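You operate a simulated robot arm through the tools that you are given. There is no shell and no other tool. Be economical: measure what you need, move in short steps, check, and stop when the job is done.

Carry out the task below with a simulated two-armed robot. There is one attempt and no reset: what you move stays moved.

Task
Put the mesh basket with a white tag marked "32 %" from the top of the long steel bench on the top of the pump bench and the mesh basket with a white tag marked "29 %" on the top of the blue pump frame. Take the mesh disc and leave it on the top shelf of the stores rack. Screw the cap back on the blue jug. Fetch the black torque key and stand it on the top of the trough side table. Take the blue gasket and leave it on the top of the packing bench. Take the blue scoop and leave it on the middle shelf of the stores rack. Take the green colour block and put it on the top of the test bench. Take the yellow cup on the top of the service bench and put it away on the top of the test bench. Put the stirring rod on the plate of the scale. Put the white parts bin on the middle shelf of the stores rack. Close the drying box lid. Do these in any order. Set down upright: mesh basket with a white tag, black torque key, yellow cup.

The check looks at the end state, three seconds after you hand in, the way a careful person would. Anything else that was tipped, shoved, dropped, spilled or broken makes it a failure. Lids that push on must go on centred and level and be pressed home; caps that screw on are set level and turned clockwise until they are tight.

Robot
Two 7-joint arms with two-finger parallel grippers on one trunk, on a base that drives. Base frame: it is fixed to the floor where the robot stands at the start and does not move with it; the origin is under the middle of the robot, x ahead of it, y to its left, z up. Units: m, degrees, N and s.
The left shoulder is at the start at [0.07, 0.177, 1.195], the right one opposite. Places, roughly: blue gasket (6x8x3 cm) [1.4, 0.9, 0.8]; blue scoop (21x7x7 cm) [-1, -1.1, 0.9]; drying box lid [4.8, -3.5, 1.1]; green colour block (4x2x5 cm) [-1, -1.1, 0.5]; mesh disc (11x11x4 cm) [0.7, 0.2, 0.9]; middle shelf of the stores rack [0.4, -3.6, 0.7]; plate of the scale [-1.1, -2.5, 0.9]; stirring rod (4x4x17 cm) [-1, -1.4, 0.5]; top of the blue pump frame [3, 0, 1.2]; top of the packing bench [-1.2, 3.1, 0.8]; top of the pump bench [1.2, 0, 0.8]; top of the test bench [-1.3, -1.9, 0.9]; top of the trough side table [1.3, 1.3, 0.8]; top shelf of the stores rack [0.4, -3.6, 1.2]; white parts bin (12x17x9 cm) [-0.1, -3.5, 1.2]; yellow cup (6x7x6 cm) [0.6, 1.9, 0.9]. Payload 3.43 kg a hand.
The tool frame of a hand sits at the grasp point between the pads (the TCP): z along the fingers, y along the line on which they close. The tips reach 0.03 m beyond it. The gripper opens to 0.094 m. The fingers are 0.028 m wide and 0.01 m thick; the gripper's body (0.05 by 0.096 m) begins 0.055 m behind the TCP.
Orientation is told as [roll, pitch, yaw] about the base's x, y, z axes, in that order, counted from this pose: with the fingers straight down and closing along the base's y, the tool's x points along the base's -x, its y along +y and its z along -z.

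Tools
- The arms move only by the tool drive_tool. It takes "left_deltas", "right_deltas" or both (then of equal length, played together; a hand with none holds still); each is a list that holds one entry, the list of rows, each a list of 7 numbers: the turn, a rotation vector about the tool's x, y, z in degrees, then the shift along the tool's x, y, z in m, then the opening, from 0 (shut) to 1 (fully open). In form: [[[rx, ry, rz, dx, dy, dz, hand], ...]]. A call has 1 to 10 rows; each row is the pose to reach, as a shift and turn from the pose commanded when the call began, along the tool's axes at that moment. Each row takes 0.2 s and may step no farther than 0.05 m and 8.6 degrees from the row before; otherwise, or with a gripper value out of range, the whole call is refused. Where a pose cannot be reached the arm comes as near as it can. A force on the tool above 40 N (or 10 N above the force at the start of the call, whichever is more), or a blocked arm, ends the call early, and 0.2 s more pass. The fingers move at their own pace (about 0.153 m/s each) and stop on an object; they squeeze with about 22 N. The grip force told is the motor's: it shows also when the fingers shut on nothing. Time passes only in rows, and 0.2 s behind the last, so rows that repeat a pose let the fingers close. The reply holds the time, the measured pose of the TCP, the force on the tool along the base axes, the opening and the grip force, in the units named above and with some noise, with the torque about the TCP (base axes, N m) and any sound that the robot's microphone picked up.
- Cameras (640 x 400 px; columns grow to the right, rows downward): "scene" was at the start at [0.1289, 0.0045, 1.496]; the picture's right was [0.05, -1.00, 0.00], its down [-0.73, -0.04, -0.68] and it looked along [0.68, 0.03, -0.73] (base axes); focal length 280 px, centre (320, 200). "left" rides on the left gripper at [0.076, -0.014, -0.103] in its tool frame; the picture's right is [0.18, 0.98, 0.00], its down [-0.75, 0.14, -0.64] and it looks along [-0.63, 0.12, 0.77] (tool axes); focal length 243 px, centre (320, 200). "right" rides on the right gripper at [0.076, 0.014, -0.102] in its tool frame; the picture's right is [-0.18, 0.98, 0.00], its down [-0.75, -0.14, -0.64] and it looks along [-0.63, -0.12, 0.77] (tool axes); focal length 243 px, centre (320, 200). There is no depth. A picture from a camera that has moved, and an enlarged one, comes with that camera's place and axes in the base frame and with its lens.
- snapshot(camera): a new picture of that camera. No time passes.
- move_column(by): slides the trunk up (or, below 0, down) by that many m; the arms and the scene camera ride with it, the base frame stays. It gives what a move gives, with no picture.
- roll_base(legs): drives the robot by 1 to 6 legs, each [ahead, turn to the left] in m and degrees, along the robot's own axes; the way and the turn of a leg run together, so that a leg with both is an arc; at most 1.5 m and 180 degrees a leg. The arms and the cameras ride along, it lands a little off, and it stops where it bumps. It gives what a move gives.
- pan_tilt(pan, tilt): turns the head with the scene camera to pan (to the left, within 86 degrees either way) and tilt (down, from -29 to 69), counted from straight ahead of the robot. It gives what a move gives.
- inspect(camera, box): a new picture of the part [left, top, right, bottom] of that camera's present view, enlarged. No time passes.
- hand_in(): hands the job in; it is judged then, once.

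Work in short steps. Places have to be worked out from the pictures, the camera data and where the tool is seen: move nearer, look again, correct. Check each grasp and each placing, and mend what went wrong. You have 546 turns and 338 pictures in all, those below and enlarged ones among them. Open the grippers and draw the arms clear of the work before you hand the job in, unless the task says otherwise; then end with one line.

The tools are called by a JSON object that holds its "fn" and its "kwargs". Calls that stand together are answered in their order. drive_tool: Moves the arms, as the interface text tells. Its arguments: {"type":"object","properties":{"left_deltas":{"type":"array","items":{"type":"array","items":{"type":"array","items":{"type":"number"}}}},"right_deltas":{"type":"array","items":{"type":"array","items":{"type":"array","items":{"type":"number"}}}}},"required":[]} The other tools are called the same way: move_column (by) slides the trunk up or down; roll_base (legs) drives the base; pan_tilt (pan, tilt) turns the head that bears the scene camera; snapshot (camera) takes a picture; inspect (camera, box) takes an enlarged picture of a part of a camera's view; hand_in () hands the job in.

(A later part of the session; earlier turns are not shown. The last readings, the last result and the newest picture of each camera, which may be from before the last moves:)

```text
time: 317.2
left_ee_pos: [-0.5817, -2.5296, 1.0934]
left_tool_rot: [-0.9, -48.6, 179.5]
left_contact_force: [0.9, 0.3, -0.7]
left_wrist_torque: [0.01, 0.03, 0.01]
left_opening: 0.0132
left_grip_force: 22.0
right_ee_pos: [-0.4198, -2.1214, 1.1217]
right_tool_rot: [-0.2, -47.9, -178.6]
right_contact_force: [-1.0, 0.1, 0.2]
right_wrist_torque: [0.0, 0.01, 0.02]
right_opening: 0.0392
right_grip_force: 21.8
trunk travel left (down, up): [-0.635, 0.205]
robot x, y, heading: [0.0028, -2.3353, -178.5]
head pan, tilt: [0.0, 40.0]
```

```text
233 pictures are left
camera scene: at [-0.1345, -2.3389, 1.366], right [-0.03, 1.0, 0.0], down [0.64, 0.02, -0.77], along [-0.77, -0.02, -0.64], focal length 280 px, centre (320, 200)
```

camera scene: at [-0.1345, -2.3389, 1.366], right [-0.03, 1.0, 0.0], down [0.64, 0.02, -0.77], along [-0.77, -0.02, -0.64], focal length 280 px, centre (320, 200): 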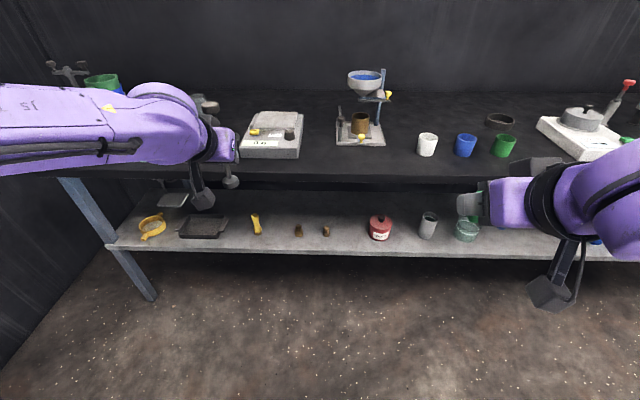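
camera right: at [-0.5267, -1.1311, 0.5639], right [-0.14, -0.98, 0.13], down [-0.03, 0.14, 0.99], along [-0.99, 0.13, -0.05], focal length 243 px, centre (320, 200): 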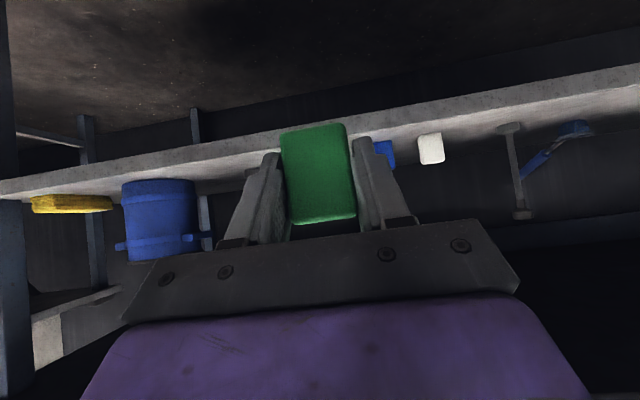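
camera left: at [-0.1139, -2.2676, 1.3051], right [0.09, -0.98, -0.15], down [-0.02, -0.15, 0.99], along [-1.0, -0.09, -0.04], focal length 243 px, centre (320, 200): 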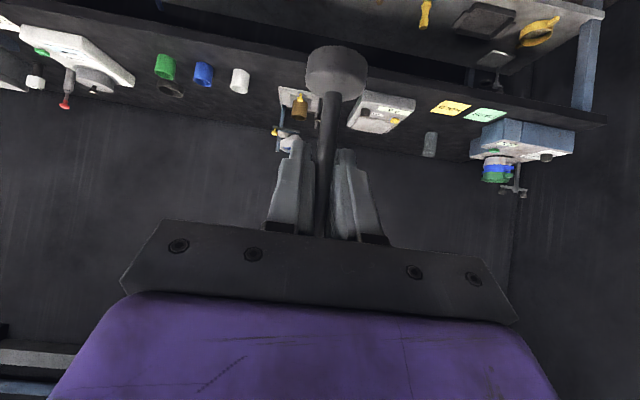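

I drive in 0.45 m; the rod should arrive just ahead of the plate.

{"fn": "roll_base", "kwargs": {"legs": [[0.45, 0]]}}

{"fn": "snapshot", "kwargs": {"camera": "scene"}}

{"fn": "snapshot", "kwargs": {"camera": "left"}}

{"fn": "snapshot", "kwargs": {"camera": "right"}}

```text
time: 319.9
left_ee_pos: [-1.0279, -2.5436, 1.0929]
left_tool_rot: [-0.9, -48.6, 179.7]
left_contact_force: [-0.1, 0.4, -1.8]
left_wrist_torque: [0.03, 0.03, -0.03]
left_opening: 0.0136
left_grip_force: 22.3
right_ee_pos: [-0.8687, -2.1332, 1.1212]
right_tool_rot: [-0.2, -47.9, -178.4]
right_contact_force: [-1.2, -0.1, -0.9]
right_wrist_torque: [-0.01, 0.01, 0.0]
right_opening: 0.0392
right_grip_force: 22.3
trunk travel left (down, up): [-0.635, 0.205]
robot x, y, heading: [-0.4485, -2.346, -178.6]
head pan, tilt: [0.0, 40.0]
```

```text
232 pictures are left
camera scene: at [-0.5819, -2.3513, 1.3659], right [-0.03, 1.0, 0.0], down [0.64, 0.02, -0.77], along [-0.77, -0.02, -0.64], focal length 280 px, centre (320, 200)
```

scene: 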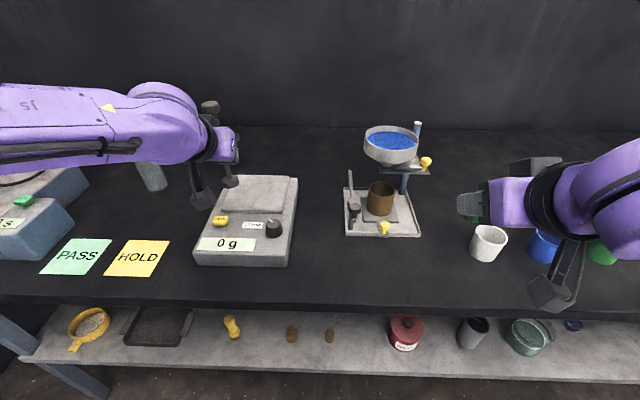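

```text
231 pictures are left
camera left: at [-0.9013, -2.5321, 1.1052], right [0.11, -0.98, -0.15], down [-0.02, -0.15, 0.99], along [-0.99, -0.1, -0.04], focal length 243 px, centre (320, 200)
```

left: 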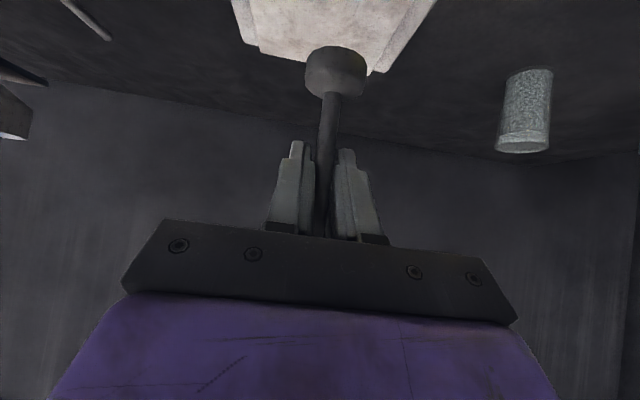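

```text
230 pictures are left
camera right: at [-0.7406, -2.1441, 1.1339], right [-0.1, -0.99, 0.13], down [-0.03, 0.14, 0.99], along [-0.99, 0.09, -0.05], focal length 243 px, centre (320, 200)
```

right: 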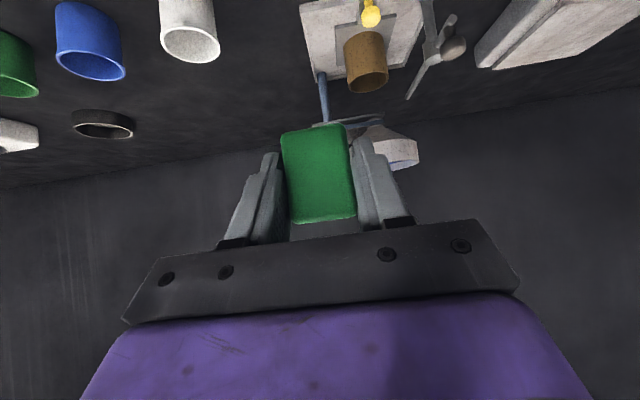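

Plate centre refined to (-1.135,-2.527). I creep 0.06 m ahead, then move the rod over the plate centre.

{"fn": "roll_base", "kwargs": {"legs": [[0.06, 0]]}}

{"fn": "drive_tool", "kwargs": {"left_deltas": [[[0, 0, 0, -0.01, -0.006, 0.012, 0], [0, 0, 0, -0.02, -0.012, 0.024, 0], [0, 0, 0, -0.031, -0.018, 0.035, 0], [0, 0, 0, -0.008, -0.018, 0.055, 0], [0, 0, 0, 0.005, -0.018, 0.067, 0]]]}}

{"fn": "inspect", "kwargs": {"camera": "scene", "box": [160, 130, 340, 280]}}

{"fn": "snapshot", "kwargs": {"camera": "left"}}

```text
time: 320.9
left_ee_pos: [-1.0873, -2.546, 1.0952]
left_tool_rot: [-1.0, -48.6, 179.7]
left_contact_force: [-0.3, 0.6, -0.2]
left_wrist_torque: [0.01, 0.01, 0.0]
left_opening: 0.0132
left_grip_force: 22.3
right_ee_pos: [-0.9272, -2.1354, 1.1225]
right_tool_rot: [-0.2, -47.8, -178.4]
right_contact_force: [-0.2, 0.1, -0.6]
right_wrist_torque: [-0.02, 0.02, 0.02]
right_opening: 0.039
right_grip_force: 22.2
trunk travel left (down, up): [-0.635, 0.205]
robot x, y, heading: [-0.5047, -2.3479, -178.4]
head pan, tilt: [0.0, 40.0]
```

```text
time: 322.1
left_ee_pos: [-1.1363, -2.5249, 1.0458]
left_tool_rot: [-0.8, -48.5, 179.8]
left_contact_force: [-0.4, 0.5, -0.9]
left_wrist_torque: [0.04, -0.02, 0.01]
left_opening: 0.0132
left_grip_force: 21.8
right_ee_pos: [-0.9288, -2.1356, 1.1215]
right_tool_rot: [-0.2, -47.8, -178.4]
right_contact_force: [-0.3, -0.7, -0.4]
right_wrist_torque: [-0.04, -0.01, 0.01]
right_opening: 0.0393
right_grip_force: 22.4
trunk travel left (down, up): [-0.635, 0.205]
robot x, y, heading: [-0.503, -2.3505, -178.7]
head pan, tilt: [0.0, 40.0]
```

```text
2.67 times, centred on (250, 205) of scene
camera zoom: at [-0.6427, -2.3529, 1.3658], right [-0.03, 1.0, 0.0], down [0.64, 0.02, -0.77], along [-0.77, -0.02, -0.64], focal length 746 px, centre (507, 187)
```

zoom: 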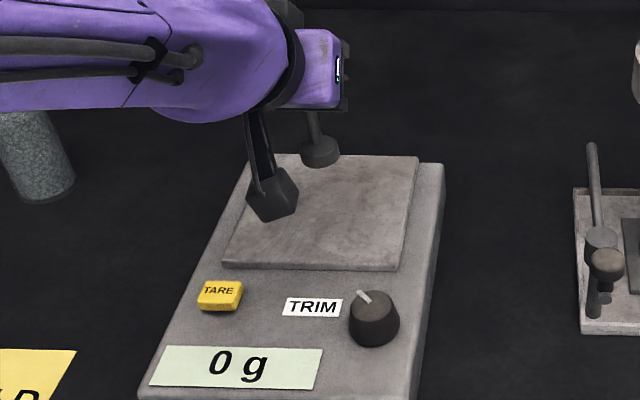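

```text
228 pictures are left
camera left: at [-1.0084, -2.5134, 1.0569], right [0.1, -0.98, -0.15], down [-0.02, -0.15, 0.99], along [-0.99, -0.1, -0.04], focal length 243 px, centre (320, 200)
```

left: 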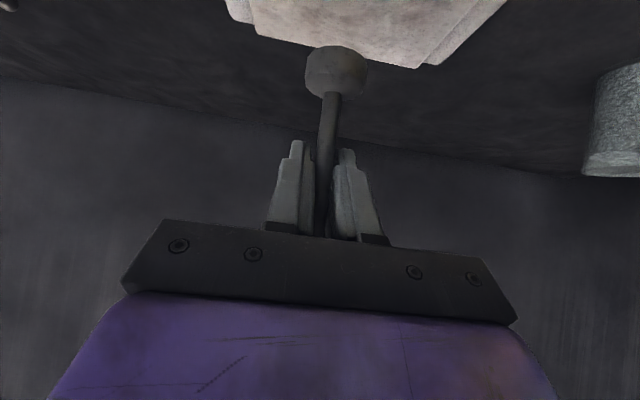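

Rod is over the plate. I lower it carefully.

{"fn": "drive_tool", "kwargs": {"left_deltas": [[[0, 0, 0, 0.0075, 0, 0.0066, 0], [0, 0, 0, 0.015, 0, 0.0132, 0], [0, 0, 0, 0.0225, 0, 0.0198, 0]]]}}

{"fn": "inspect", "kwargs": {"camera": "scene", "box": [160, 130, 340, 280]}}

{"fn": "snapshot", "kwargs": {"camera": "left"}}

```text
time: 322.9
left_ee_pos: [-1.1355, -2.5243, 1.0159]
left_tool_rot: [-1.0, -48.5, 179.7]
left_contact_force: [-0.6, 0.5, -0.4]
left_wrist_torque: [-0.04, -0.01, 0.04]
left_opening: 0.0132
left_grip_force: 22.1
right_ee_pos: [-0.9291, -2.1349, 1.1218]
right_tool_rot: [-0.2, -47.9, -178.5]
right_contact_force: [0.6, 0.1, -1.1]
right_wrist_torque: [-0.03, -0.02, -0.01]
right_opening: 0.0392
right_grip_force: 22.2
trunk travel left (down, up): [-0.635, 0.205]
robot x, y, heading: [-0.5082, -2.3535, -178.6]
head pan, tilt: [0.0, 40.0]
```

```text
2.67 times, centred on (250, 205) of scene
camera zoom: at [-0.6421, -2.3528, 1.3659], right [-0.03, 1.0, 0.0], down [0.64, 0.02, -0.77], along [-0.77, -0.02, -0.64], focal length 746 px, centre (507, 187)
```

zoom: 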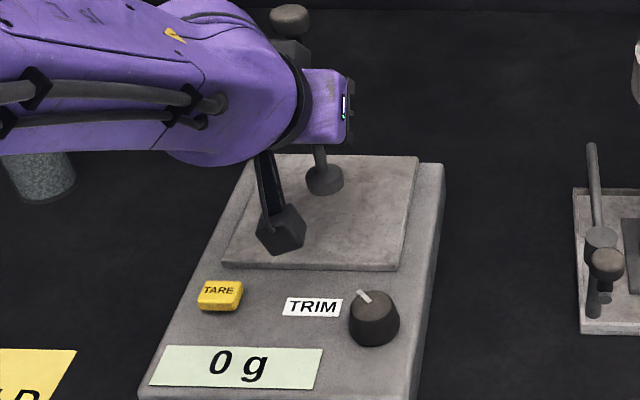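

```text
226 pictures are left
camera left: at [-1.0081, -2.5136, 1.027], right [0.11, -0.98, -0.15], down [-0.02, -0.15, 0.99], along [-0.99, -0.1, -0.04], focal length 243 px, centre (320, 200)
```

left: 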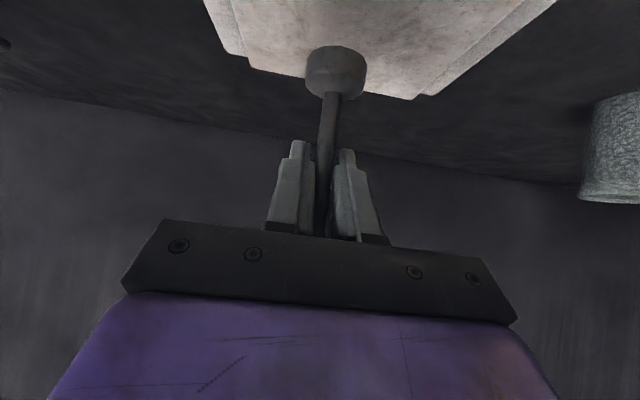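

I lower in ~3 mm steps until contact.

{"fn": "drive_tool", "kwargs": {"left_deltas": [[[0, 0, 0, 0.003, 0, 0.0026, 0], [0, 0, 0, 0.006, 0, 0.0053, 0], [0, 0, 0, 0.009, 0, 0.008, 0], [0, 0, 0, 0.0112, 0, 0.01, 0], [0, 0, 0, 0.0135, 0, 0.0119, 0], [0, 0, 0, 0.0157, 0, 0.0139, 0], [0, 0, 0, 0.018, 0, 0.0159, 0], [0, 0, 0, 0.0202, 0, 0.0178, 0]]]}}

{"fn": "inspect", "kwargs": {"camera": "scene", "box": [160, 130, 340, 280]}}

```text
time: 324.7
left_ee_pos: [-1.1358, -2.5254, 0.989]
left_tool_rot: [-0.8, -48.6, 179.6]
left_contact_force: [-0.4, 0.2, 0.2]
left_wrist_torque: [0.01, -0.01, 0.01]
left_opening: 0.0135
left_grip_force: 22.4
right_ee_pos: [-0.929, -2.1353, 1.1227]
right_tool_rot: [-0.3, -47.9, -178.3]
right_contact_force: [0.2, 0.4, -0.8]
right_wrist_torque: [0.0, -0.02, -0.03]
right_opening: 0.039
right_grip_force: 22.0
trunk travel left (down, up): [-0.635, 0.205]
robot x, y, heading: [-0.5045, -2.3519, -178.2]
head pan, tilt: [0.0, 40.0]
```

```text
2.67 times, centred on (250, 205) of scene
camera zoom: at [-0.642, -2.3529, 1.3659], right [-0.03, 1.0, 0.0], down [0.64, 0.02, -0.77], along [-0.77, -0.02, -0.64], focal length 746 px, centre (507, 187)
```

zoom: 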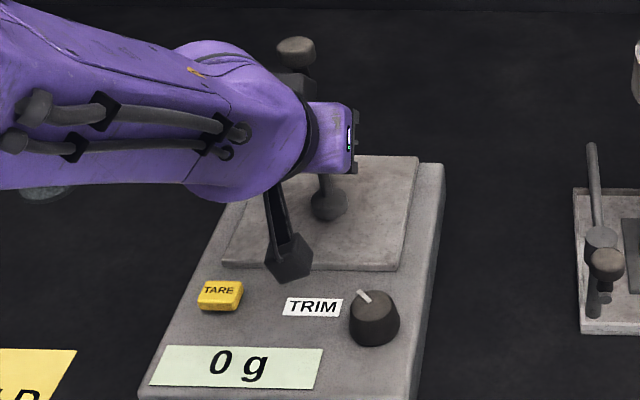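

No contact yet (scale shows 0 g). I continue.

{"fn": "drive_tool", "kwargs": {"left_deltas": [[[0, 0, 0, 0.003, 0, 0.0026, 0], [0, 0, 0, 0.006, 0, 0.0053, 0], [0, 0, 0, 0.0082, 0, 0.0073, 0], [0, 0, 0, 0.0105, 0, 0.0093, 0], [0, 0, 0, 0.0128, 0, 0.0113, 0], [0, 0, 0, 0.015, 0, 0.0132, 0]]]}}

{"fn": "inspect", "kwargs": {"camera": "scene", "box": [160, 130, 340, 280]}}

```text
time: 326.1
left_ee_pos: [-1.1328, -2.5236, 0.9709]
left_tool_rot: [-0.7, -48.8, 179.5]
left_contact_force: [-1.6, 1.1, 16.1]
left_wrist_torque: [-0.03, -0.01, 0.01]
left_opening: 0.0135
left_grip_force: 22.1
right_ee_pos: [-0.9258, -2.1343, 1.1232]
right_tool_rot: [0.0, -48.0, -178.5]
right_contact_force: [-0.1, -0.3, 0.5]
right_wrist_torque: [-0.01, 0.01, 0.03]
right_opening: 0.0393
right_grip_force: 22.0
trunk travel left (down, up): [-0.635, 0.205]
robot x, y, heading: [-0.503, -2.3465, -178.5]
head pan, tilt: [0.0, 40.0]
```

```text
2.67 times, centred on (250, 205) of scene
camera zoom: at [-0.6395, -2.3519, 1.3662], right [-0.03, 1.0, 0.0], down [0.64, 0.02, -0.77], along [-0.77, -0.02, -0.64], focal length 746 px, centre (507, 187)
```

zoom: 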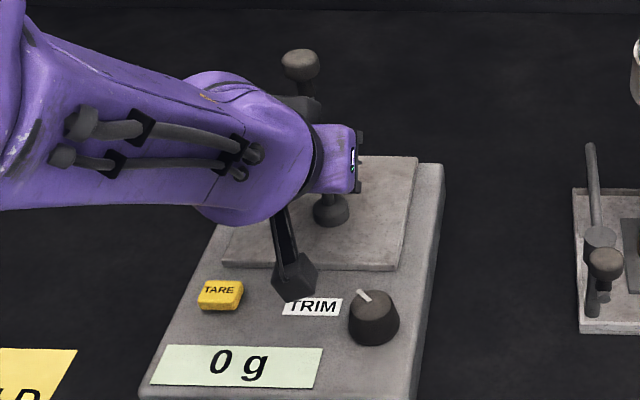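

Contact with 16 N straight under the grip. I ease up, open, and withdraw horizontally.

{"fn": "drive_tool", "kwargs": {"left_deltas": [[[0, 0, 0, -0.002, 0, -0.0018, 0], [0, 0, 0, -0.002, 0, -0.0018, 0.3], [0, 0, 0, -0.002, 0, -0.0018, 0.6], [0, 0, 0, -0.002, 0, -0.0018, 0.6], [0, 0, 0, 0.011, 0, -0.0168, 0.6], [0, 0, 0, 0.031, 0, -0.0393, 0.6], [0, 0, 0, 0.045, 0, -0.07, 0.6], [0, 0, 0, 0.04, 0, -0.11, 0.6]]]}}

{"fn": "inspect", "kwargs": {"camera": "scene", "box": [160, 130, 340, 280]}}

{"fn": "snapshot", "kwargs": {"camera": "left"}}

```text
time: 327.9
left_ee_pos: [-1.0526, -2.5273, 0.983]
left_tool_rot: [-0.8, -48.5, 179.5]
left_contact_force: [-0.3, 0.7, -1.0]
left_wrist_torque: [0.0, 0.0, 0.0]
left_opening: 0.0563
left_grip_force: 0.1
left hand out of reach, approached as far as the arm can: row 8
right_ee_pos: [-0.9297, -2.1355, 1.1209]
right_tool_rot: [-0.2, -47.8, -178.3]
right_contact_force: [-0.3, 1.1, -0.3]
right_wrist_torque: [0.0, -0.01, 0.01]
right_opening: 0.0391
right_grip_force: 22.1
trunk travel left (down, up): [-0.635, 0.205]
robot x, y, heading: [-0.508, -2.3515, -178.6]
head pan, tilt: [0.0, 40.0]
```

```text
2.67 times, centred on (250, 205) of scene
camera zoom: at [-0.6429, -2.3528, 1.3658], right [-0.03, 1.0, 0.0], down [0.64, 0.02, -0.77], along [-0.77, -0.02, -0.64], focal length 746 px, centre (507, 187)
```

zoom: 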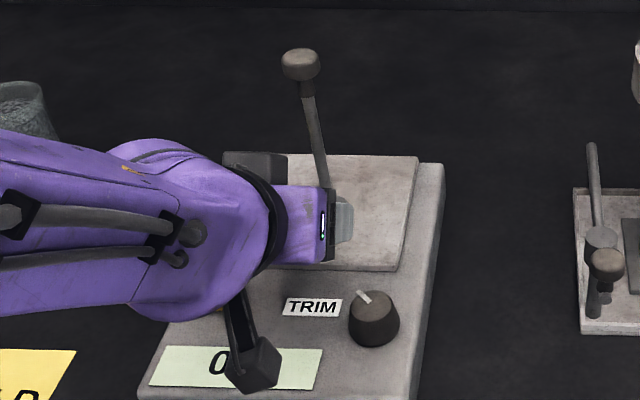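

```text
222 pictures are left
camera left: at [-0.9253, -2.5153, 0.9929], right [0.1, -0.98, -0.15], down [-0.02, -0.15, 0.99], along [-0.99, -0.1, -0.04], focal length 243 px, centre (320, 200)
```

left: 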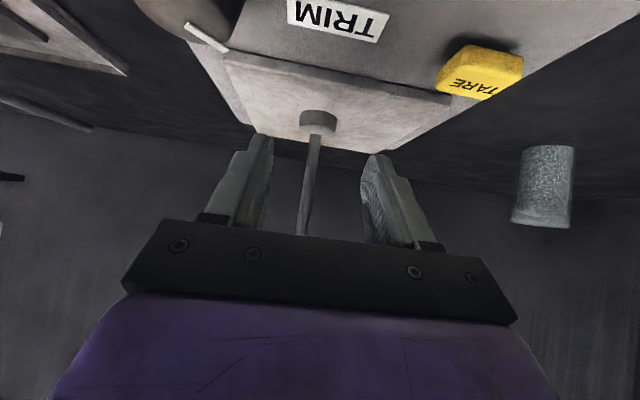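

The rod stands on the plate. Now the block: I move the right hand to y≈-2.085 and lower.

{"fn": "drive_tool", "kwargs": {"right_deltas": [[[0, 0, 0, 0.02, -0.025, 0.018, 0], [0, 0, 0, 0.045, -0.05, 0.04, 0], [0, 0, 0, 0.07, -0.05, 0.063, 0], [0, 0, 0, 0.095, -0.05, 0.085, 0], [0, 0, 0, 0.12, -0.05, 0.108, 0]]]}}

{"fn": "snapshot", "kwargs": {"camera": "right"}}

{"fn": "snapshot", "kwargs": {"camera": "scene"}}

```text
time: 329.1
left_ee_pos: [-1.0526, -2.5263, 0.983]
left_tool_rot: [-0.8, -48.5, 179.6]
left_contact_force: [0.0, 0.0, -0.1]
left_wrist_torque: [-0.02, -0.03, 0.0]
left_opening: 0.0565
left_grip_force: 0.0
right_ee_pos: [-0.972, -2.0795, 0.9681]
right_tool_rot: [-0.2, -47.8, -178.4]
right_contact_force: [-0.7, -0.2, -0.5]
right_wrist_torque: [-0.02, 0.01, -0.03]
right_opening: 0.0391
right_grip_force: 22.1
right hand out of reach, approached as far as the arm can: row 2, 3, 4, 5
trunk travel left (down, up): [-0.635, 0.205]
robot x, y, heading: [-0.5035, -2.3478, -178.2]
head pan, tilt: [0.0, 40.0]
```

```text
221 pictures are left
camera right: at [-0.8449, -2.0903, 0.9799], right [-0.1, -0.99, 0.13], down [-0.03, 0.14, 0.99], along [-0.99, 0.09, -0.05], focal length 243 px, centre (320, 200)
```

right: 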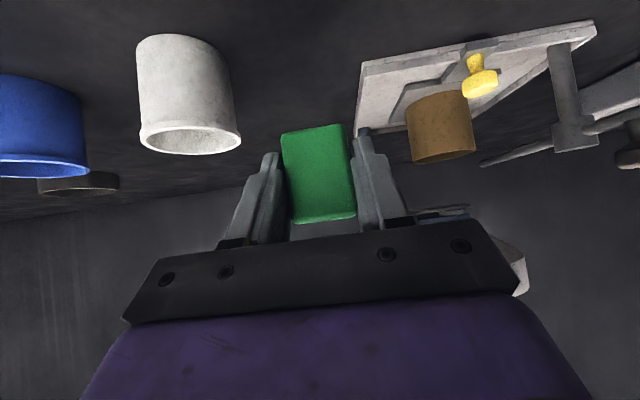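

```text
220 pictures are left
camera scene: at [-0.6424, -2.3527, 1.3659], right [-0.03, 1.0, 0.0], down [0.64, 0.02, -0.77], along [-0.77, -0.02, -0.64], focal length 280 px, centre (320, 200)
```

scene: 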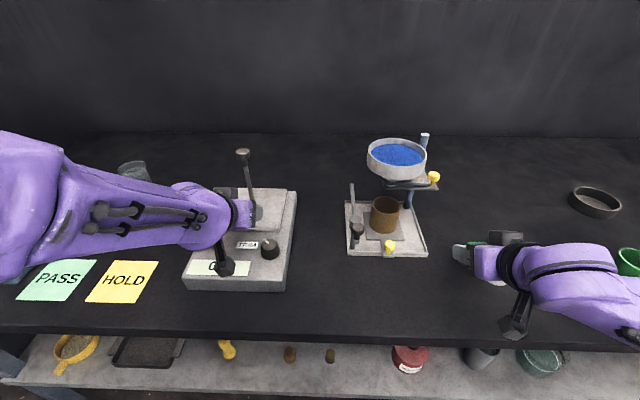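

I continue down, slightly forward to stay in reach.

{"fn": "drive_tool", "kwargs": {"right_deltas": [[[0, 0, 0, 0.012, 0, 0.017, 0], [0, 0, 0, 0.022, 0, 0.031, 0], [0, 0, 0, 0.028, 0, 0.038, 0], [0, 0, 0, 0.033, 0, 0.045, 0]]]}}

{"fn": "inspect", "kwargs": {"camera": "scene", "box": [400, 190, 560, 310]}}

```text
time: 330.1
left_ee_pos: [-1.0531, -2.5275, 0.9823]
left_tool_rot: [-0.8, -48.5, 179.6]
left_contact_force: [0.0, -0.8, -0.9]
left_wrist_torque: [0.0, -0.01, -0.01]
left_opening: 0.0562
left_grip_force: 0.1
right_ee_pos: [-0.9836, -2.0791, 0.9144]
right_tool_rot: [-0.1, -47.9, -178.5]
right_contact_force: [-0.6, 0.1, -0.3]
right_wrist_torque: [-0.03, 0.01, 0.0]
right_opening: 0.0389
right_grip_force: 21.7
trunk travel left (down, up): [-0.635, 0.205]
robot x, y, heading: [-0.5075, -2.3468, -178.6]
head pan, tilt: [0.0, 40.0]
```

```text
3.33 times, centred on (480, 250) of scene
camera zoom: at [-0.6421, -2.3528, 1.3659], right [-0.03, 1.0, 0.0], down [0.64, 0.02, -0.77], along [-0.77, -0.02, -0.64], focal length 932 px, centre (-213, 33)
```

zoom: 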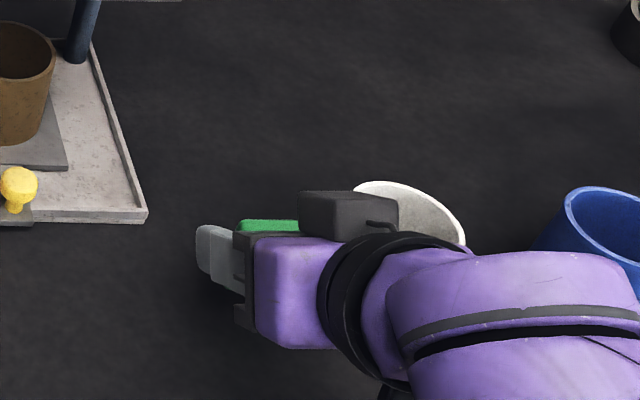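

Last centimetre, in fine steps.

{"fn": "drive_tool", "kwargs": {"right_deltas": [[[0, 0, 0, 0.003, 0, 0.0027, 0], [0, 0, 0, 0.006, 0, 0.0054, 0], [0, 0, 0, 0.0082, 0, 0.0074, 0], [0, 0, 0, 0.0105, 0, 0.0094, 0], [0, 0, 0, 0.0128, 0, 0.0114, 0], [0, 0, 0, 0.015, 0, 0.0134, 0]]]}}

```text
time: 331.5
left_ee_pos: [-1.0525, -2.5268, 0.9819]
left_tool_rot: [-0.9, -48.5, 179.7]
left_contact_force: [0.0, 0.6, 0.3]
left_wrist_torque: [0.03, 0.02, 0.01]
left_opening: 0.0564
left_grip_force: 0.0
right_ee_pos: [-0.9861, -2.0799, 0.8935]
right_tool_rot: [-0.2, -47.9, -178.4]
right_contact_force: [0.3, -0.2, -0.2]
right_wrist_torque: [-0.01, -0.01, 0.03]
right_opening: 0.0389
right_grip_force: 22.5
trunk travel left (down, up): [-0.635, 0.205]
robot x, y, heading: [-0.5059, -2.348, -178.4]
head pan, tilt: [0.0, 40.0]
```

{"fn": "drive_tool", "kwargs": {"right_deltas": [[[0, 0, 0, 0.003, 0, 0.0027, 0], [0, 0, 0, 0.0052, 0, 0.0047, 0], [0, 0, 0, 0.0075, 0, 0.0067, 0], [0, 0, 0, 0.0098, 0, 0.0087, 0], [0, 0, 0, 0.012, 0, 0.0107, 0], [0, 0, 0, 0.0143, 0, 0.0127, 0]]]}}

{"fn": "snapshot", "kwargs": {"camera": "right"}}

```text
time: 332.4
left_ee_pos: [-1.0517, -2.5268, 0.9835]
left_tool_rot: [-0.9, -48.6, 179.6]
left_contact_force: [-1.1, 0.6, -1.2]
left_wrist_torque: [-0.01, 0.0, -0.01]
left_opening: 0.0566
left_grip_force: 0.1
right_ee_pos: [-0.9873, -2.0789, 0.8902]
right_tool_rot: [-0.4, -49.1, -178.1]
right_contact_force: [3.8, -1.4, 17.0]
right_wrist_torque: [-0.29, -0.09, 0.11]
right_opening: 0.0394
right_grip_force: 21.4
trunk travel left (down, up): [-0.635, 0.205]
robot x, y, heading: [-0.5083, -2.3492, -178.3]
head pan, tilt: [0.0, 40.0]
stopped in row 4 (right hand): the force on the tool passed its limit (the readings are from after the stop); the commanded pose is now the measured one
```

```text
218 pictures are left
camera right: at [-0.8581, -2.0904, 0.8994], right [-0.09, -0.99, 0.13], down [-0.01, 0.14, 0.99], along [-1.0, 0.09, -0.02], focal length 243 px, centre (320, 200)
```

right: 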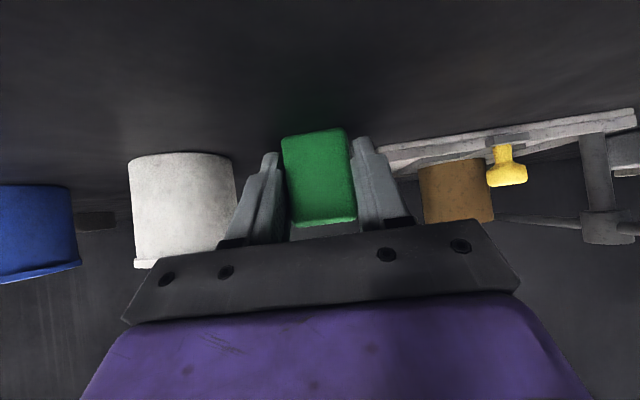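

Contact. I open only slightly (cup nearby) and withdraw backwards.

{"fn": "drive_tool", "kwargs": {"right_deltas": [[[0, 0, 0, -0.001, 0, -0.001, 0.5], [0, 0, 0, -0.001, 0, -0.001, 0.52], [0, 0, 0, -0.001, 0, -0.001, 0.52], [0, 0, 0, -0.008, 0, -0.03, 0.52], [0, 0, 0, -0.03, 0, -0.07, 0.52], [0, 0, 0, -0.07, 0, -0.1, 0.52], [0, 0, 0, -0.11, 0, -0.13, 0.52]]]}}

{"fn": "snapshot", "kwargs": {"camera": "right"}}

{"fn": "snapshot", "kwargs": {"camera": "scene"}}

```text
time: 334.0
left_ee_pos: [-1.0514, -2.5274, 0.9824]
left_tool_rot: [-0.7, -48.4, 179.8]
left_contact_force: [-0.3, -0.9, 0.3]
left_wrist_torque: [-0.01, 0.05, 0.0]
left_opening: 0.0562
left_grip_force: 0.0
right_ee_pos: [-0.9608, -2.081, 1.0563]
right_tool_rot: [-0.6, -48.7, -178.2]
right_contact_force: [0.2, -0.1, -0.9]
right_wrist_torque: [-0.03, 0.0, -0.01]
right_opening: 0.0491
right_grip_force: 0.1
right hand out of reach, approached as far as the arm can: row 4, 5, 6
trunk travel left (down, up): [-0.635, 0.205]
robot x, y, heading: [-0.507, -2.3521, -178.3]
head pan, tilt: [0.0, 40.0]
```

```text
217 pictures are left
camera right: at [-0.8331, -2.0913, 1.0668], right [-0.1, -0.99, 0.13], down [-0.02, 0.13, 0.99], along [-1.0, 0.09, -0.03], focal length 243 px, centre (320, 200)
```

right: 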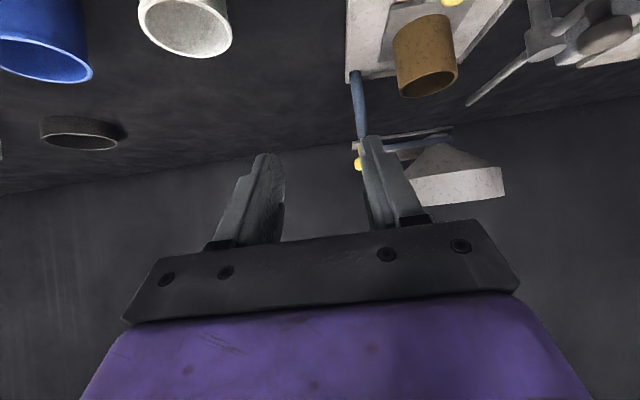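

```text
216 pictures are left
camera scene: at [-0.6414, -2.3537, 1.3659], right [-0.03, 1.0, 0.0], down [0.64, 0.02, -0.77], along [-0.77, -0.02, -0.64], focal length 280 px, centre (320, 200)
```

scene: 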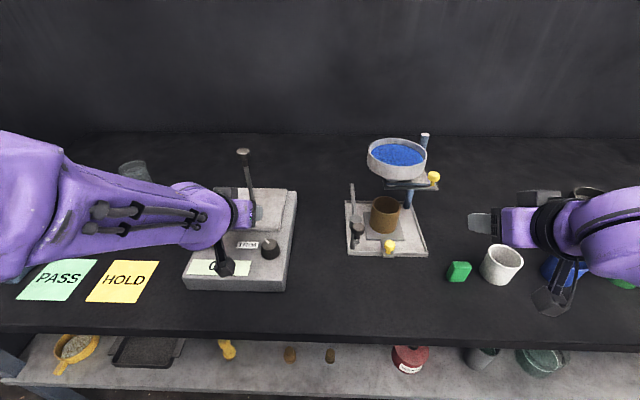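

Block and rod placed. I back away, un-pitch both hands and check the rod.

{"fn": "roll_base", "kwargs": {"legs": [[-0.45, 0]]}}

{"fn": "drive_tool", "kwargs": {"left_deltas": [[[0, 8, 0, 0, 0, -0.01, 1], [0, 16, 0, 0, 0, -0.02, 1], [0, 24, 0, 0, 0, -0.03, 1], [0, 32, 0, 0, 0, -0.04, 1], [0, 40, 0, 0, 0, -0.05, 1], [0, 48.5, 0, 0, 0, -0.06, 1]]], "right_deltas": [[[0, 8, 0, 0, 0, -0.01, 1], [0, 16, 0, 0, 0, -0.02, 1], [0, 24, 0, 0, 0, -0.03, 1], [0, 32, 0, 0, 0, -0.04, 1], [0, 40, 0, 0, 0, -0.05, 1], [0, 48.5, 0, 0, 0, -0.06, 1]]]}}

{"fn": "inspect", "kwargs": {"camera": "scene", "box": [200, 80, 480, 240]}}

```text
time: 336.7
left_ee_pos: [-0.6035, -2.5155, 0.9824]
left_tool_rot: [-1.0, -48.5, 179.8]
left_contact_force: [0.9, 0.6, -0.4]
left_wrist_torque: [-0.01, 0.01, -0.06]
left_opening: 0.0565
left_grip_force: 0.1
right_ee_pos: [-0.5145, -2.0674, 1.0553]
right_tool_rot: [-0.5, -48.7, -178.1]
right_contact_force: [0.0, 0.3, 0.2]
right_wrist_torque: [0.0, 0.0, 0.0]
right_opening: 0.049
right_grip_force: 0.0
trunk travel left (down, up): [-0.635, 0.205]
robot x, y, heading: [-0.0573, -2.3363, -178.6]
head pan, tilt: [0.0, 40.0]
```

```text
time: 338.1
left_ee_pos: [-0.5586, -2.517, 1.0222]
left_tool_rot: [-0.7, 0.3, 179.2]
left_contact_force: [-1.3, 0.1, 0.3]
left_wrist_torque: [0.0, -0.01, -0.01]
left_opening: 0.0938
left_grip_force: 0.1
right_ee_pos: [-0.4711, -2.0689, 1.0955]
right_tool_rot: [-0.5, 0.0, -178.5]
right_contact_force: [0.7, -0.2, 0.1]
right_wrist_torque: [0.03, 0.0, 0.02]
right_opening: 0.0938
right_grip_force: 0.0
trunk travel left (down, up): [-0.635, 0.205]
robot x, y, heading: [-0.0567, -2.3376, -178.1]
head pan, tilt: [0.0, 40.0]
```

```text
2.29 times, centred on (340, 160) of scene
camera zoom: at [-0.1947, -2.3412, 1.3657], right [-0.03, 1.0, 0.0], down [0.64, 0.02, -0.77], along [-0.76, -0.02, -0.64], focal length 639 px, centre (274, 291)
```

zoom: 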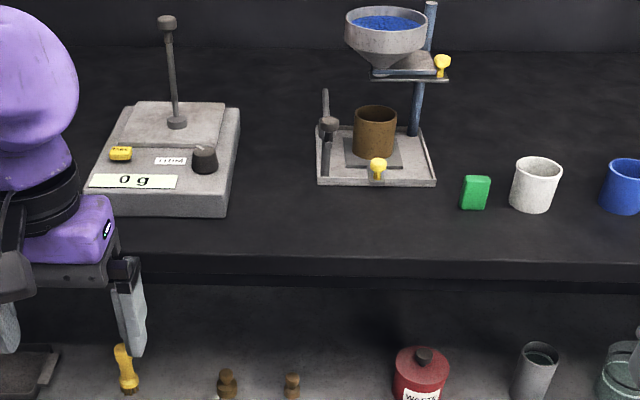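

Both fine. Now to the scoop: drive back along the bench.

{"fn": "move_column", "kwargs": {"by": 0.13}}

{"fn": "roll_base", "kwargs": {"legs": [[0, -91], [1.06, 0], [0, 89], [0.32, 0]]}}

{"fn": "snapshot", "kwargs": {"camera": "scene"}}

{"fn": "snapshot", "kwargs": {"camera": "right"}}

```text
time: 339.7
left_ee_pos: [-0.558, -2.5153, 1.1524]
left_tool_rot: [-0.7, 0.0, 179.2]
left_contact_force: [-0.2, 0.4, 0.6]
left_wrist_torque: [-0.03, -0.01, -0.02]
left_opening: 0.094
left_grip_force: 0.0
right_ee_pos: [-0.4695, -2.0677, 1.2256]
right_tool_rot: [-0.3, -0.3, -178.3]
right_contact_force: [0.6, 0.1, -0.3]
right_wrist_torque: [-0.01, 0.0, 0.04]
right_opening: 0.094
right_grip_force: 0.2
trunk travel left (down, up): [-0.765, 0.075]
robot x, y, heading: [-0.057, -2.3403, -178.2]
head pan, tilt: [0.0, 40.0]
```

```text
time: 354.5
left_ee_pos: [-0.8972, -1.4261, 1.1536]
left_tool_rot: [-0.6, -0.2, 176.8]
left_contact_force: [-0.1, -0.3, -0.7]
left_wrist_torque: [0.0, 0.0, 0.02]
left_opening: 0.094
left_grip_force: 0.0
right_ee_pos: [-0.7877, -0.9828, 1.2261]
right_tool_rot: [-0.3, -0.2, 179.1]
right_contact_force: [-0.3, 0.4, 0.5]
right_wrist_torque: [-0.01, 0.05, -0.04]
right_opening: 0.0939
right_grip_force: 0.0
trunk travel left (down, up): [-0.765, 0.075]
robot x, y, heading: [-0.3903, -1.2664, 179.5]
head pan, tilt: [0.0, 40.0]
```

```text
214 pictures are left
camera scene: at [-0.5237, -1.266, 1.4961], right [0.01, 1.0, 0.0], down [0.64, -0.01, -0.77], along [-0.77, 0.01, -0.64], focal length 280 px, centre (320, 200)
```

scene: 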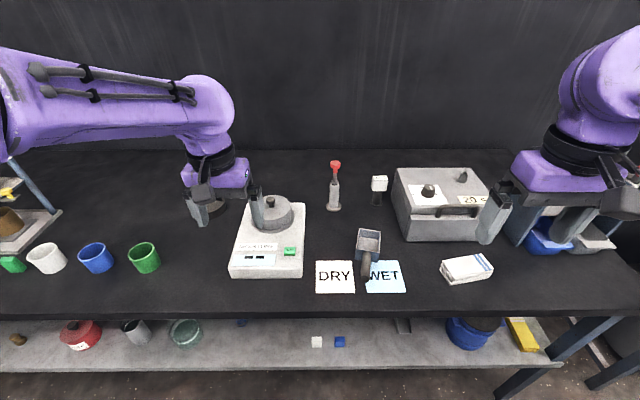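

```text
213 pictures are left
camera right: at [-0.7111, -0.9974, 1.3279], right [-0.2, -0.98, 0.0], down [-0.75, 0.15, 0.65], along [-0.63, 0.13, -0.76], focal length 243 px, centre (320, 200)
```

right: 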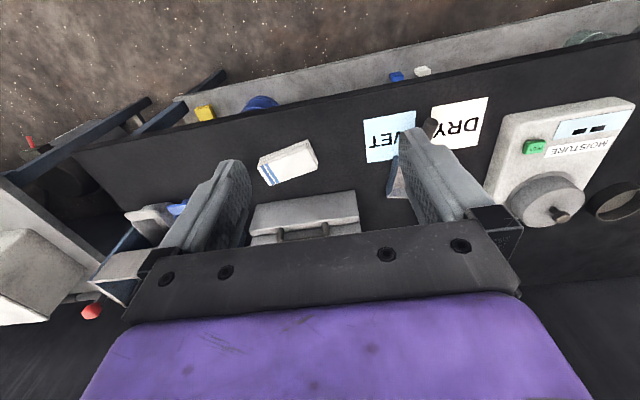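

I zoom on the scoop.

{"fn": "inspect", "kwargs": {"camera": "scene", "box": [320, 210, 420, 300]}}

```text
4.44 times, centred on (370, 255) of scene
camera zoom: at [-0.5237, -1.266, 1.4961], right [0.01, 1.0, 0.0], down [0.64, -0.01, -0.77], along [-0.77, 0.01, -0.64], focal length 1243 px, centre (98, -44)
```

zoom: 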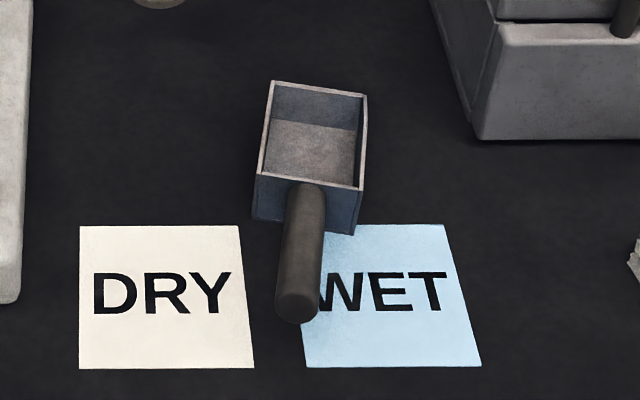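

Handle near the box is at about (-0.985,-1.137,0.91), axis turned ~14°. I bring the right hand above it.

{"fn": "drive_tool", "kwargs": {"right_deltas": [[[0, 0, 4, -0.025, 0.02, 0.02, 0.7], [0, 0, 8, -0.05, 0.04, 0.04, 0.7], [0, 0, 12, -0.075, 0.06, 0.06, 0.7], [0, 0, 14, -0.1, 0.08, 0.08, 0.7], [0, 0, 14, -0.125, 0.1, 0.1, 0.7], [0, 0, 14, -0.15, 0.12, 0.12, 0.7], [0, 0, 14, -0.175, 0.14, 0.14, 0.7], [0, 0, 14, -0.197, 0.154, 0.16, 0.7], [0, 0, 14, -0.197, 0.154, 0.2, 0.7]]]}}

{"fn": "snapshot", "kwargs": {"camera": "right"}}

{"fn": "inspect", "kwargs": {"camera": "scene", "box": [300, 160, 460, 300]}}

```text
time: 356.5
left_ee_pos: [-0.8971, -1.4256, 1.1515]
left_tool_rot: [-0.6, 0.0, 176.8]
left_contact_force: [-1.0, 1.0, 0.4]
left_wrist_torque: [-0.01, 0.0, 0.01]
left_opening: 0.094
left_grip_force: 0.1
right_ee_pos: [-0.9899, -1.1329, 1.0259]
right_tool_rot: [-0.1, -0.3, 165.2]
right_contact_force: [0.1, 0.4, -0.3]
right_wrist_torque: [-0.02, -0.02, 0.0]
right_opening: 0.0659
right_grip_force: 0.1
trunk travel left (down, up): [-0.765, 0.075]
robot x, y, heading: [-0.3904, -1.2692, 179.5]
head pan, tilt: [0.0, 40.0]
```

```text
211 pictures are left
camera right: at [-0.9197, -1.1659, 1.1272], right [-0.43, -0.9, 0.0], down [-0.69, 0.33, 0.65], along [-0.58, 0.28, -0.76], focal length 243 px, centre (320, 200)
```

right: 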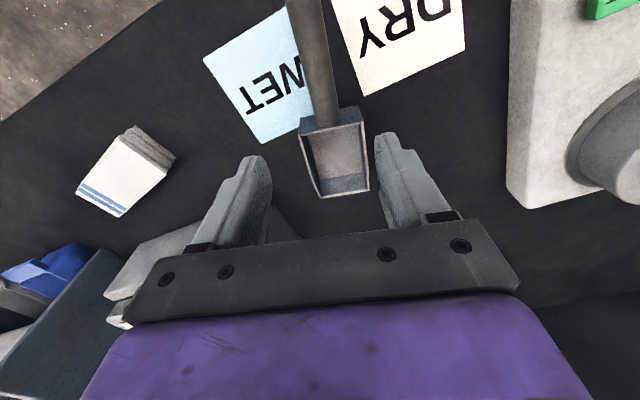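

```text
2.86 times, centred on (380, 230) of scene
camera zoom: at [-0.5261, -1.2655, 1.4959], right [0.01, 1.0, 0.0], down [0.64, -0.01, -0.77], along [-0.77, 0.01, -0.64], focal length 799 px, centre (149, 114)
```

zoom: 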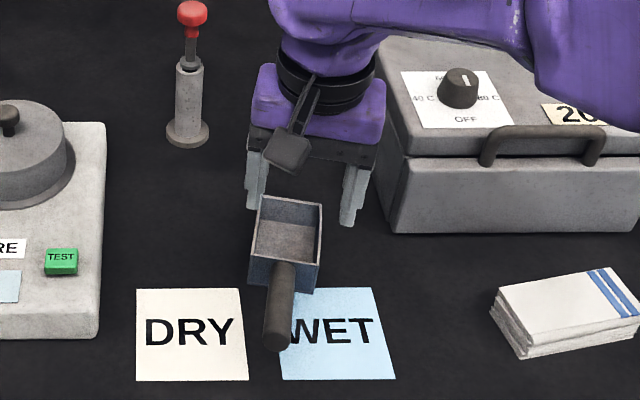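

Handle refined: grasp point (-0.972,-1.144). I adjust, descend to z≈0.91 and close.

{"fn": "drive_tool", "kwargs": {"right_deltas": [[[0, 0, 0, 0.02, 0.006, 0.0, 0.7], [0, 0, 0, 0.02, 0.006, 0.03, 0.7], [0, 0, 0, 0.02, 0.006, 0.06, 0.7], [0, 0, 0, 0.02, 0.006, 0.09, 0.7], [0, 0, 0, 0.02, 0.006, 0.116, 0.7]]]}}

{"fn": "snapshot", "kwargs": {"camera": "right"}}

```text
time: 357.7
left_ee_pos: [-0.8986, -1.4265, 1.1513]
left_tool_rot: [-0.6, 0.0, 176.8]
left_contact_force: [0.0, 0.0, 0.4]
left_wrist_torque: [0.01, -0.01, 0.0]
left_opening: 0.0941
left_grip_force: 0.1
right_ee_pos: [-0.9719, -1.1409, 0.9089]
right_tool_rot: [-0.4, -0.2, 165.2]
right_contact_force: [0.1, 0.2, -0.6]
right_wrist_torque: [-0.01, -0.02, -0.01]
right_opening: 0.066
right_grip_force: 0.0
trunk travel left (down, up): [-0.765, 0.075]
robot x, y, heading: [-0.388, -1.2664, 179.6]
head pan, tilt: [0.0, 40.0]
```

```text
209 pictures are left
camera right: at [-0.9014, -1.1751, 1.0108], right [-0.43, -0.9, 0.0], down [-0.69, 0.33, 0.65], along [-0.58, 0.28, -0.76], focal length 243 px, centre (320, 200)
```

right: 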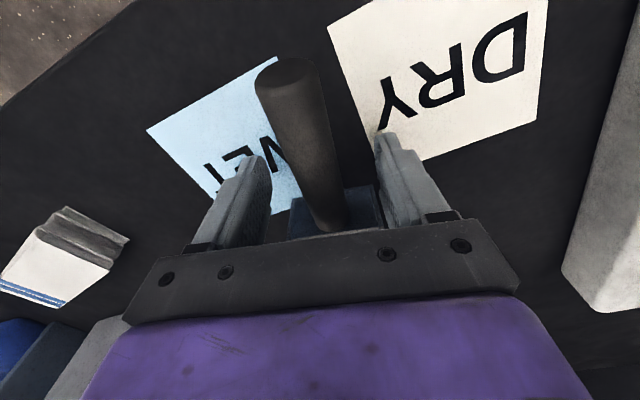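

Handle is centred. I close and lift a little.

{"fn": "drive_tool", "kwargs": {"right_deltas": [[[0, 0, 0, 0, 0, 0, 0], [0, 0, 0, 0, 0, 0, 0], [0, 0, 0, 0, 0, 0, 0], [0, 0, 0, 0, 0, 0, 0], [0, 0, 0, 0, 0, -0.006, 0], [0, 0, 0, 0, 0, -0.014, 0], [0, 0, 0, 0, 0, -0.025, 0]]]}}

{"fn": "snapshot", "kwargs": {"camera": "right"}}

{"fn": "inspect", "kwargs": {"camera": "scene", "box": [300, 160, 460, 300]}}

```text
time: 359.3
left_ee_pos: [-0.8965, -1.427, 1.1524]
left_tool_rot: [-0.6, -0.1, 176.8]
left_contact_force: [-0.4, 0.0, -0.3]
left_wrist_torque: [0.03, 0.0, -0.02]
left_opening: 0.094
left_grip_force: 0.1
right_ee_pos: [-0.9717, -1.1415, 0.9351]
right_tool_rot: [-0.3, -0.3, 165.1]
right_contact_force: [-0.1, -0.5, -1.9]
right_wrist_torque: [-0.04, -0.1, -0.01]
right_opening: 0.0272
right_grip_force: 21.1
trunk travel left (down, up): [-0.765, 0.075]
robot x, y, heading: [-0.3857, -1.2696, 179.3]
head pan, tilt: [0.0, 40.0]
```

```text
208 pictures are left
camera right: at [-0.9006, -1.176, 1.0363], right [-0.43, -0.9, 0.0], down [-0.69, 0.33, 0.65], along [-0.58, 0.28, -0.76], focal length 243 px, centre (320, 200)
```

right: 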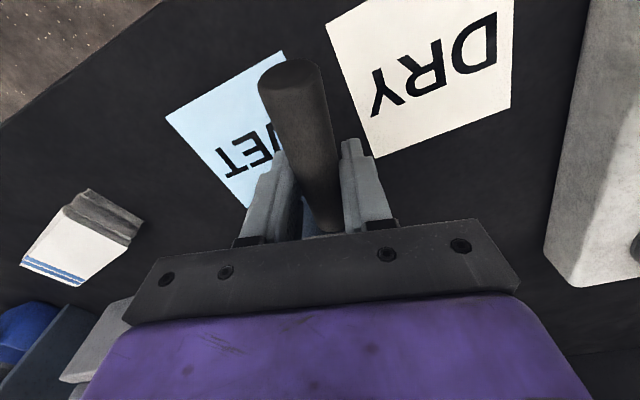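

```text
2.86 times, centred on (380, 230) of scene
camera zoom: at [-0.5253, -1.2661, 1.4959], right [0.01, 1.0, 0.0], down [0.64, -0.01, -0.77], along [-0.77, 0.01, -0.64], focal length 799 px, centre (149, 114)
```

zoom: 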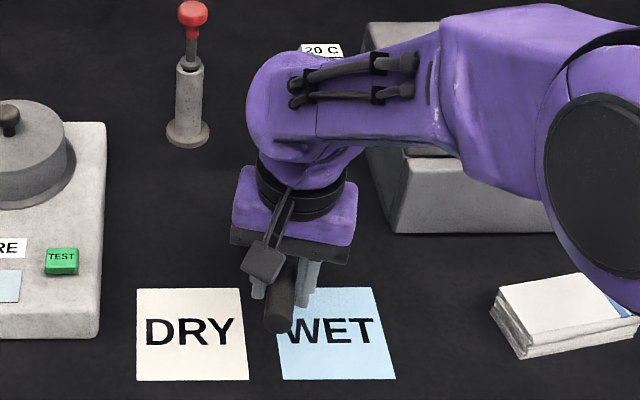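

Held firmly. I lift higher, back off, and drive to the rack.

{"fn": "drive_tool", "kwargs": {"right_deltas": [[[0, 0, 0, 0, 0, -0.03, 0], [0, 0, 0, 0, 0, -0.07, 0], [0, 0, 0, 0, 0, -0.11, 0], [0, 0, 0, 0, 0, -0.15, 0], [0, 0, -4, 0.03, 0, -0.18, 0], [0, 0, -8, 0.06, 0, -0.18, 0], [0, 0, -14, 0.08, 0, -0.18, 0]]]}}

{"fn": "roll_base", "kwargs": {"legs": [[-0.45, 0], [0, 116], [1.2, 0], [0, -25.5]]}}

{"fn": "move_column", "kwargs": {"by": -0.22}}

{"fn": "pan_tilt", "kwargs": {"pan": 0, "tilt": 25}}

{"fn": "snapshot", "kwargs": {"camera": "scene"}}

```text
time: 360.9
left_ee_pos: [-0.8973, -1.4258, 1.1534]
left_tool_rot: [-0.7, 0.0, 176.7]
left_contact_force: [-0.6, 0.1, -0.1]
left_wrist_torque: [0.01, 0.01, -0.03]
left_opening: 0.0941
left_grip_force: 0.1
right_ee_pos: [-0.8935, -1.1645, 1.1146]
right_tool_rot: [-0.3, -0.4, 179.2]
right_contact_force: [0.2, 0.2, -1.1]
right_wrist_torque: [-0.03, -0.09, 0.02]
right_opening: 0.0273
right_grip_force: 22.0
trunk travel left (down, up): [-0.765, 0.075]
robot x, y, heading: [-0.3887, -1.2646, 179.5]
head pan, tilt: [0.0, 40.0]
```

```text
time: 375.4
left_ee_pos: [0.715, -2.8547, 1.1528]
left_tool_rot: [-0.6, 0.0, -93.3]
left_contact_force: [0.2, 0.6, 0.0]
left_wrist_torque: [-0.04, 0.02, 0.0]
left_opening: 0.0939
left_grip_force: 0.0
right_ee_pos: [0.4523, -2.8503, 1.1141]
right_tool_rot: [-0.2, -0.2, -90.9]
right_contact_force: [-0.5, -0.1, -1.3]
right_wrist_torque: [0.11, -0.02, 0.02]
right_opening: 0.0267
right_grip_force: 21.9
trunk travel left (down, up): [-0.765, 0.075]
robot x, y, heading: [0.5549, -2.3469, -90.7]
head pan, tilt: [0.0, 40.0]
```

```text
time: 377.7
left_ee_pos: [0.714, -2.855, 0.9313]
left_tool_rot: [-0.6, 0.0, -93.2]
left_contact_force: [1.3, 0.0, 0.4]
left_wrist_torque: [0.02, -0.01, 0.01]
left_opening: 0.0937
left_grip_force: 0.1
right_ee_pos: [0.453, -2.852, 0.8944]
right_tool_rot: [-0.3, -0.2, -90.8]
right_contact_force: [1.1, 0.5, -0.8]
right_wrist_torque: [0.13, -0.01, -0.01]
right_opening: 0.0264
right_grip_force: 22.1
trunk travel left (down, up): [-0.545, 0.295]
robot x, y, heading: [0.5571, -2.3491, -90.8]
head pan, tilt: [0.0, 40.0]
```

```text
time: 378.5
left_ee_pos: [0.7148, -2.8554, 0.9324]
left_tool_rot: [-0.6, 0.1, -93.3]
left_contact_force: [0.1, -0.1, 0.3]
left_wrist_torque: [0.01, -0.03, -0.01]
left_opening: 0.0939
left_grip_force: 0.0
right_ee_pos: [0.4515, -2.8505, 0.8939]
right_tool_rot: [-0.3, -0.2, -90.9]
right_contact_force: [-0.9, 0.4, -1.8]
right_wrist_torque: [0.15, 0.01, 0.0]
right_opening: 0.0265
right_grip_force: 21.7
trunk travel left (down, up): [-0.545, 0.295]
robot x, y, heading: [0.5578, -2.3484, -90.6]
head pan, tilt: [0.0, 25.0]
```

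```text
206 pictures are left
camera scene: at [0.5544, -2.4888, 1.2991], right [-1.0, 0.01, 0.0], down [0.01, 0.42, -0.91], along [-0.01, -0.91, -0.42], focal length 280 px, centre (320, 200)
```

scene: 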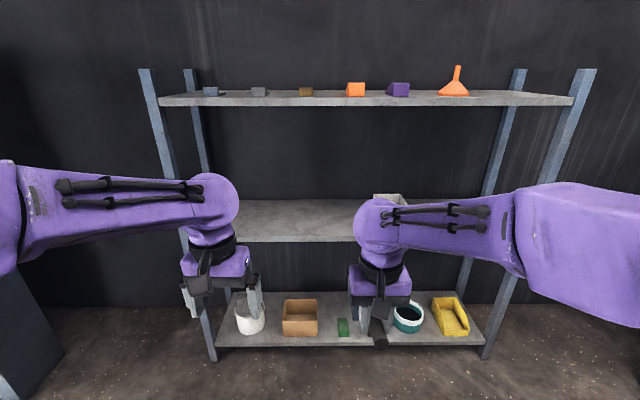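

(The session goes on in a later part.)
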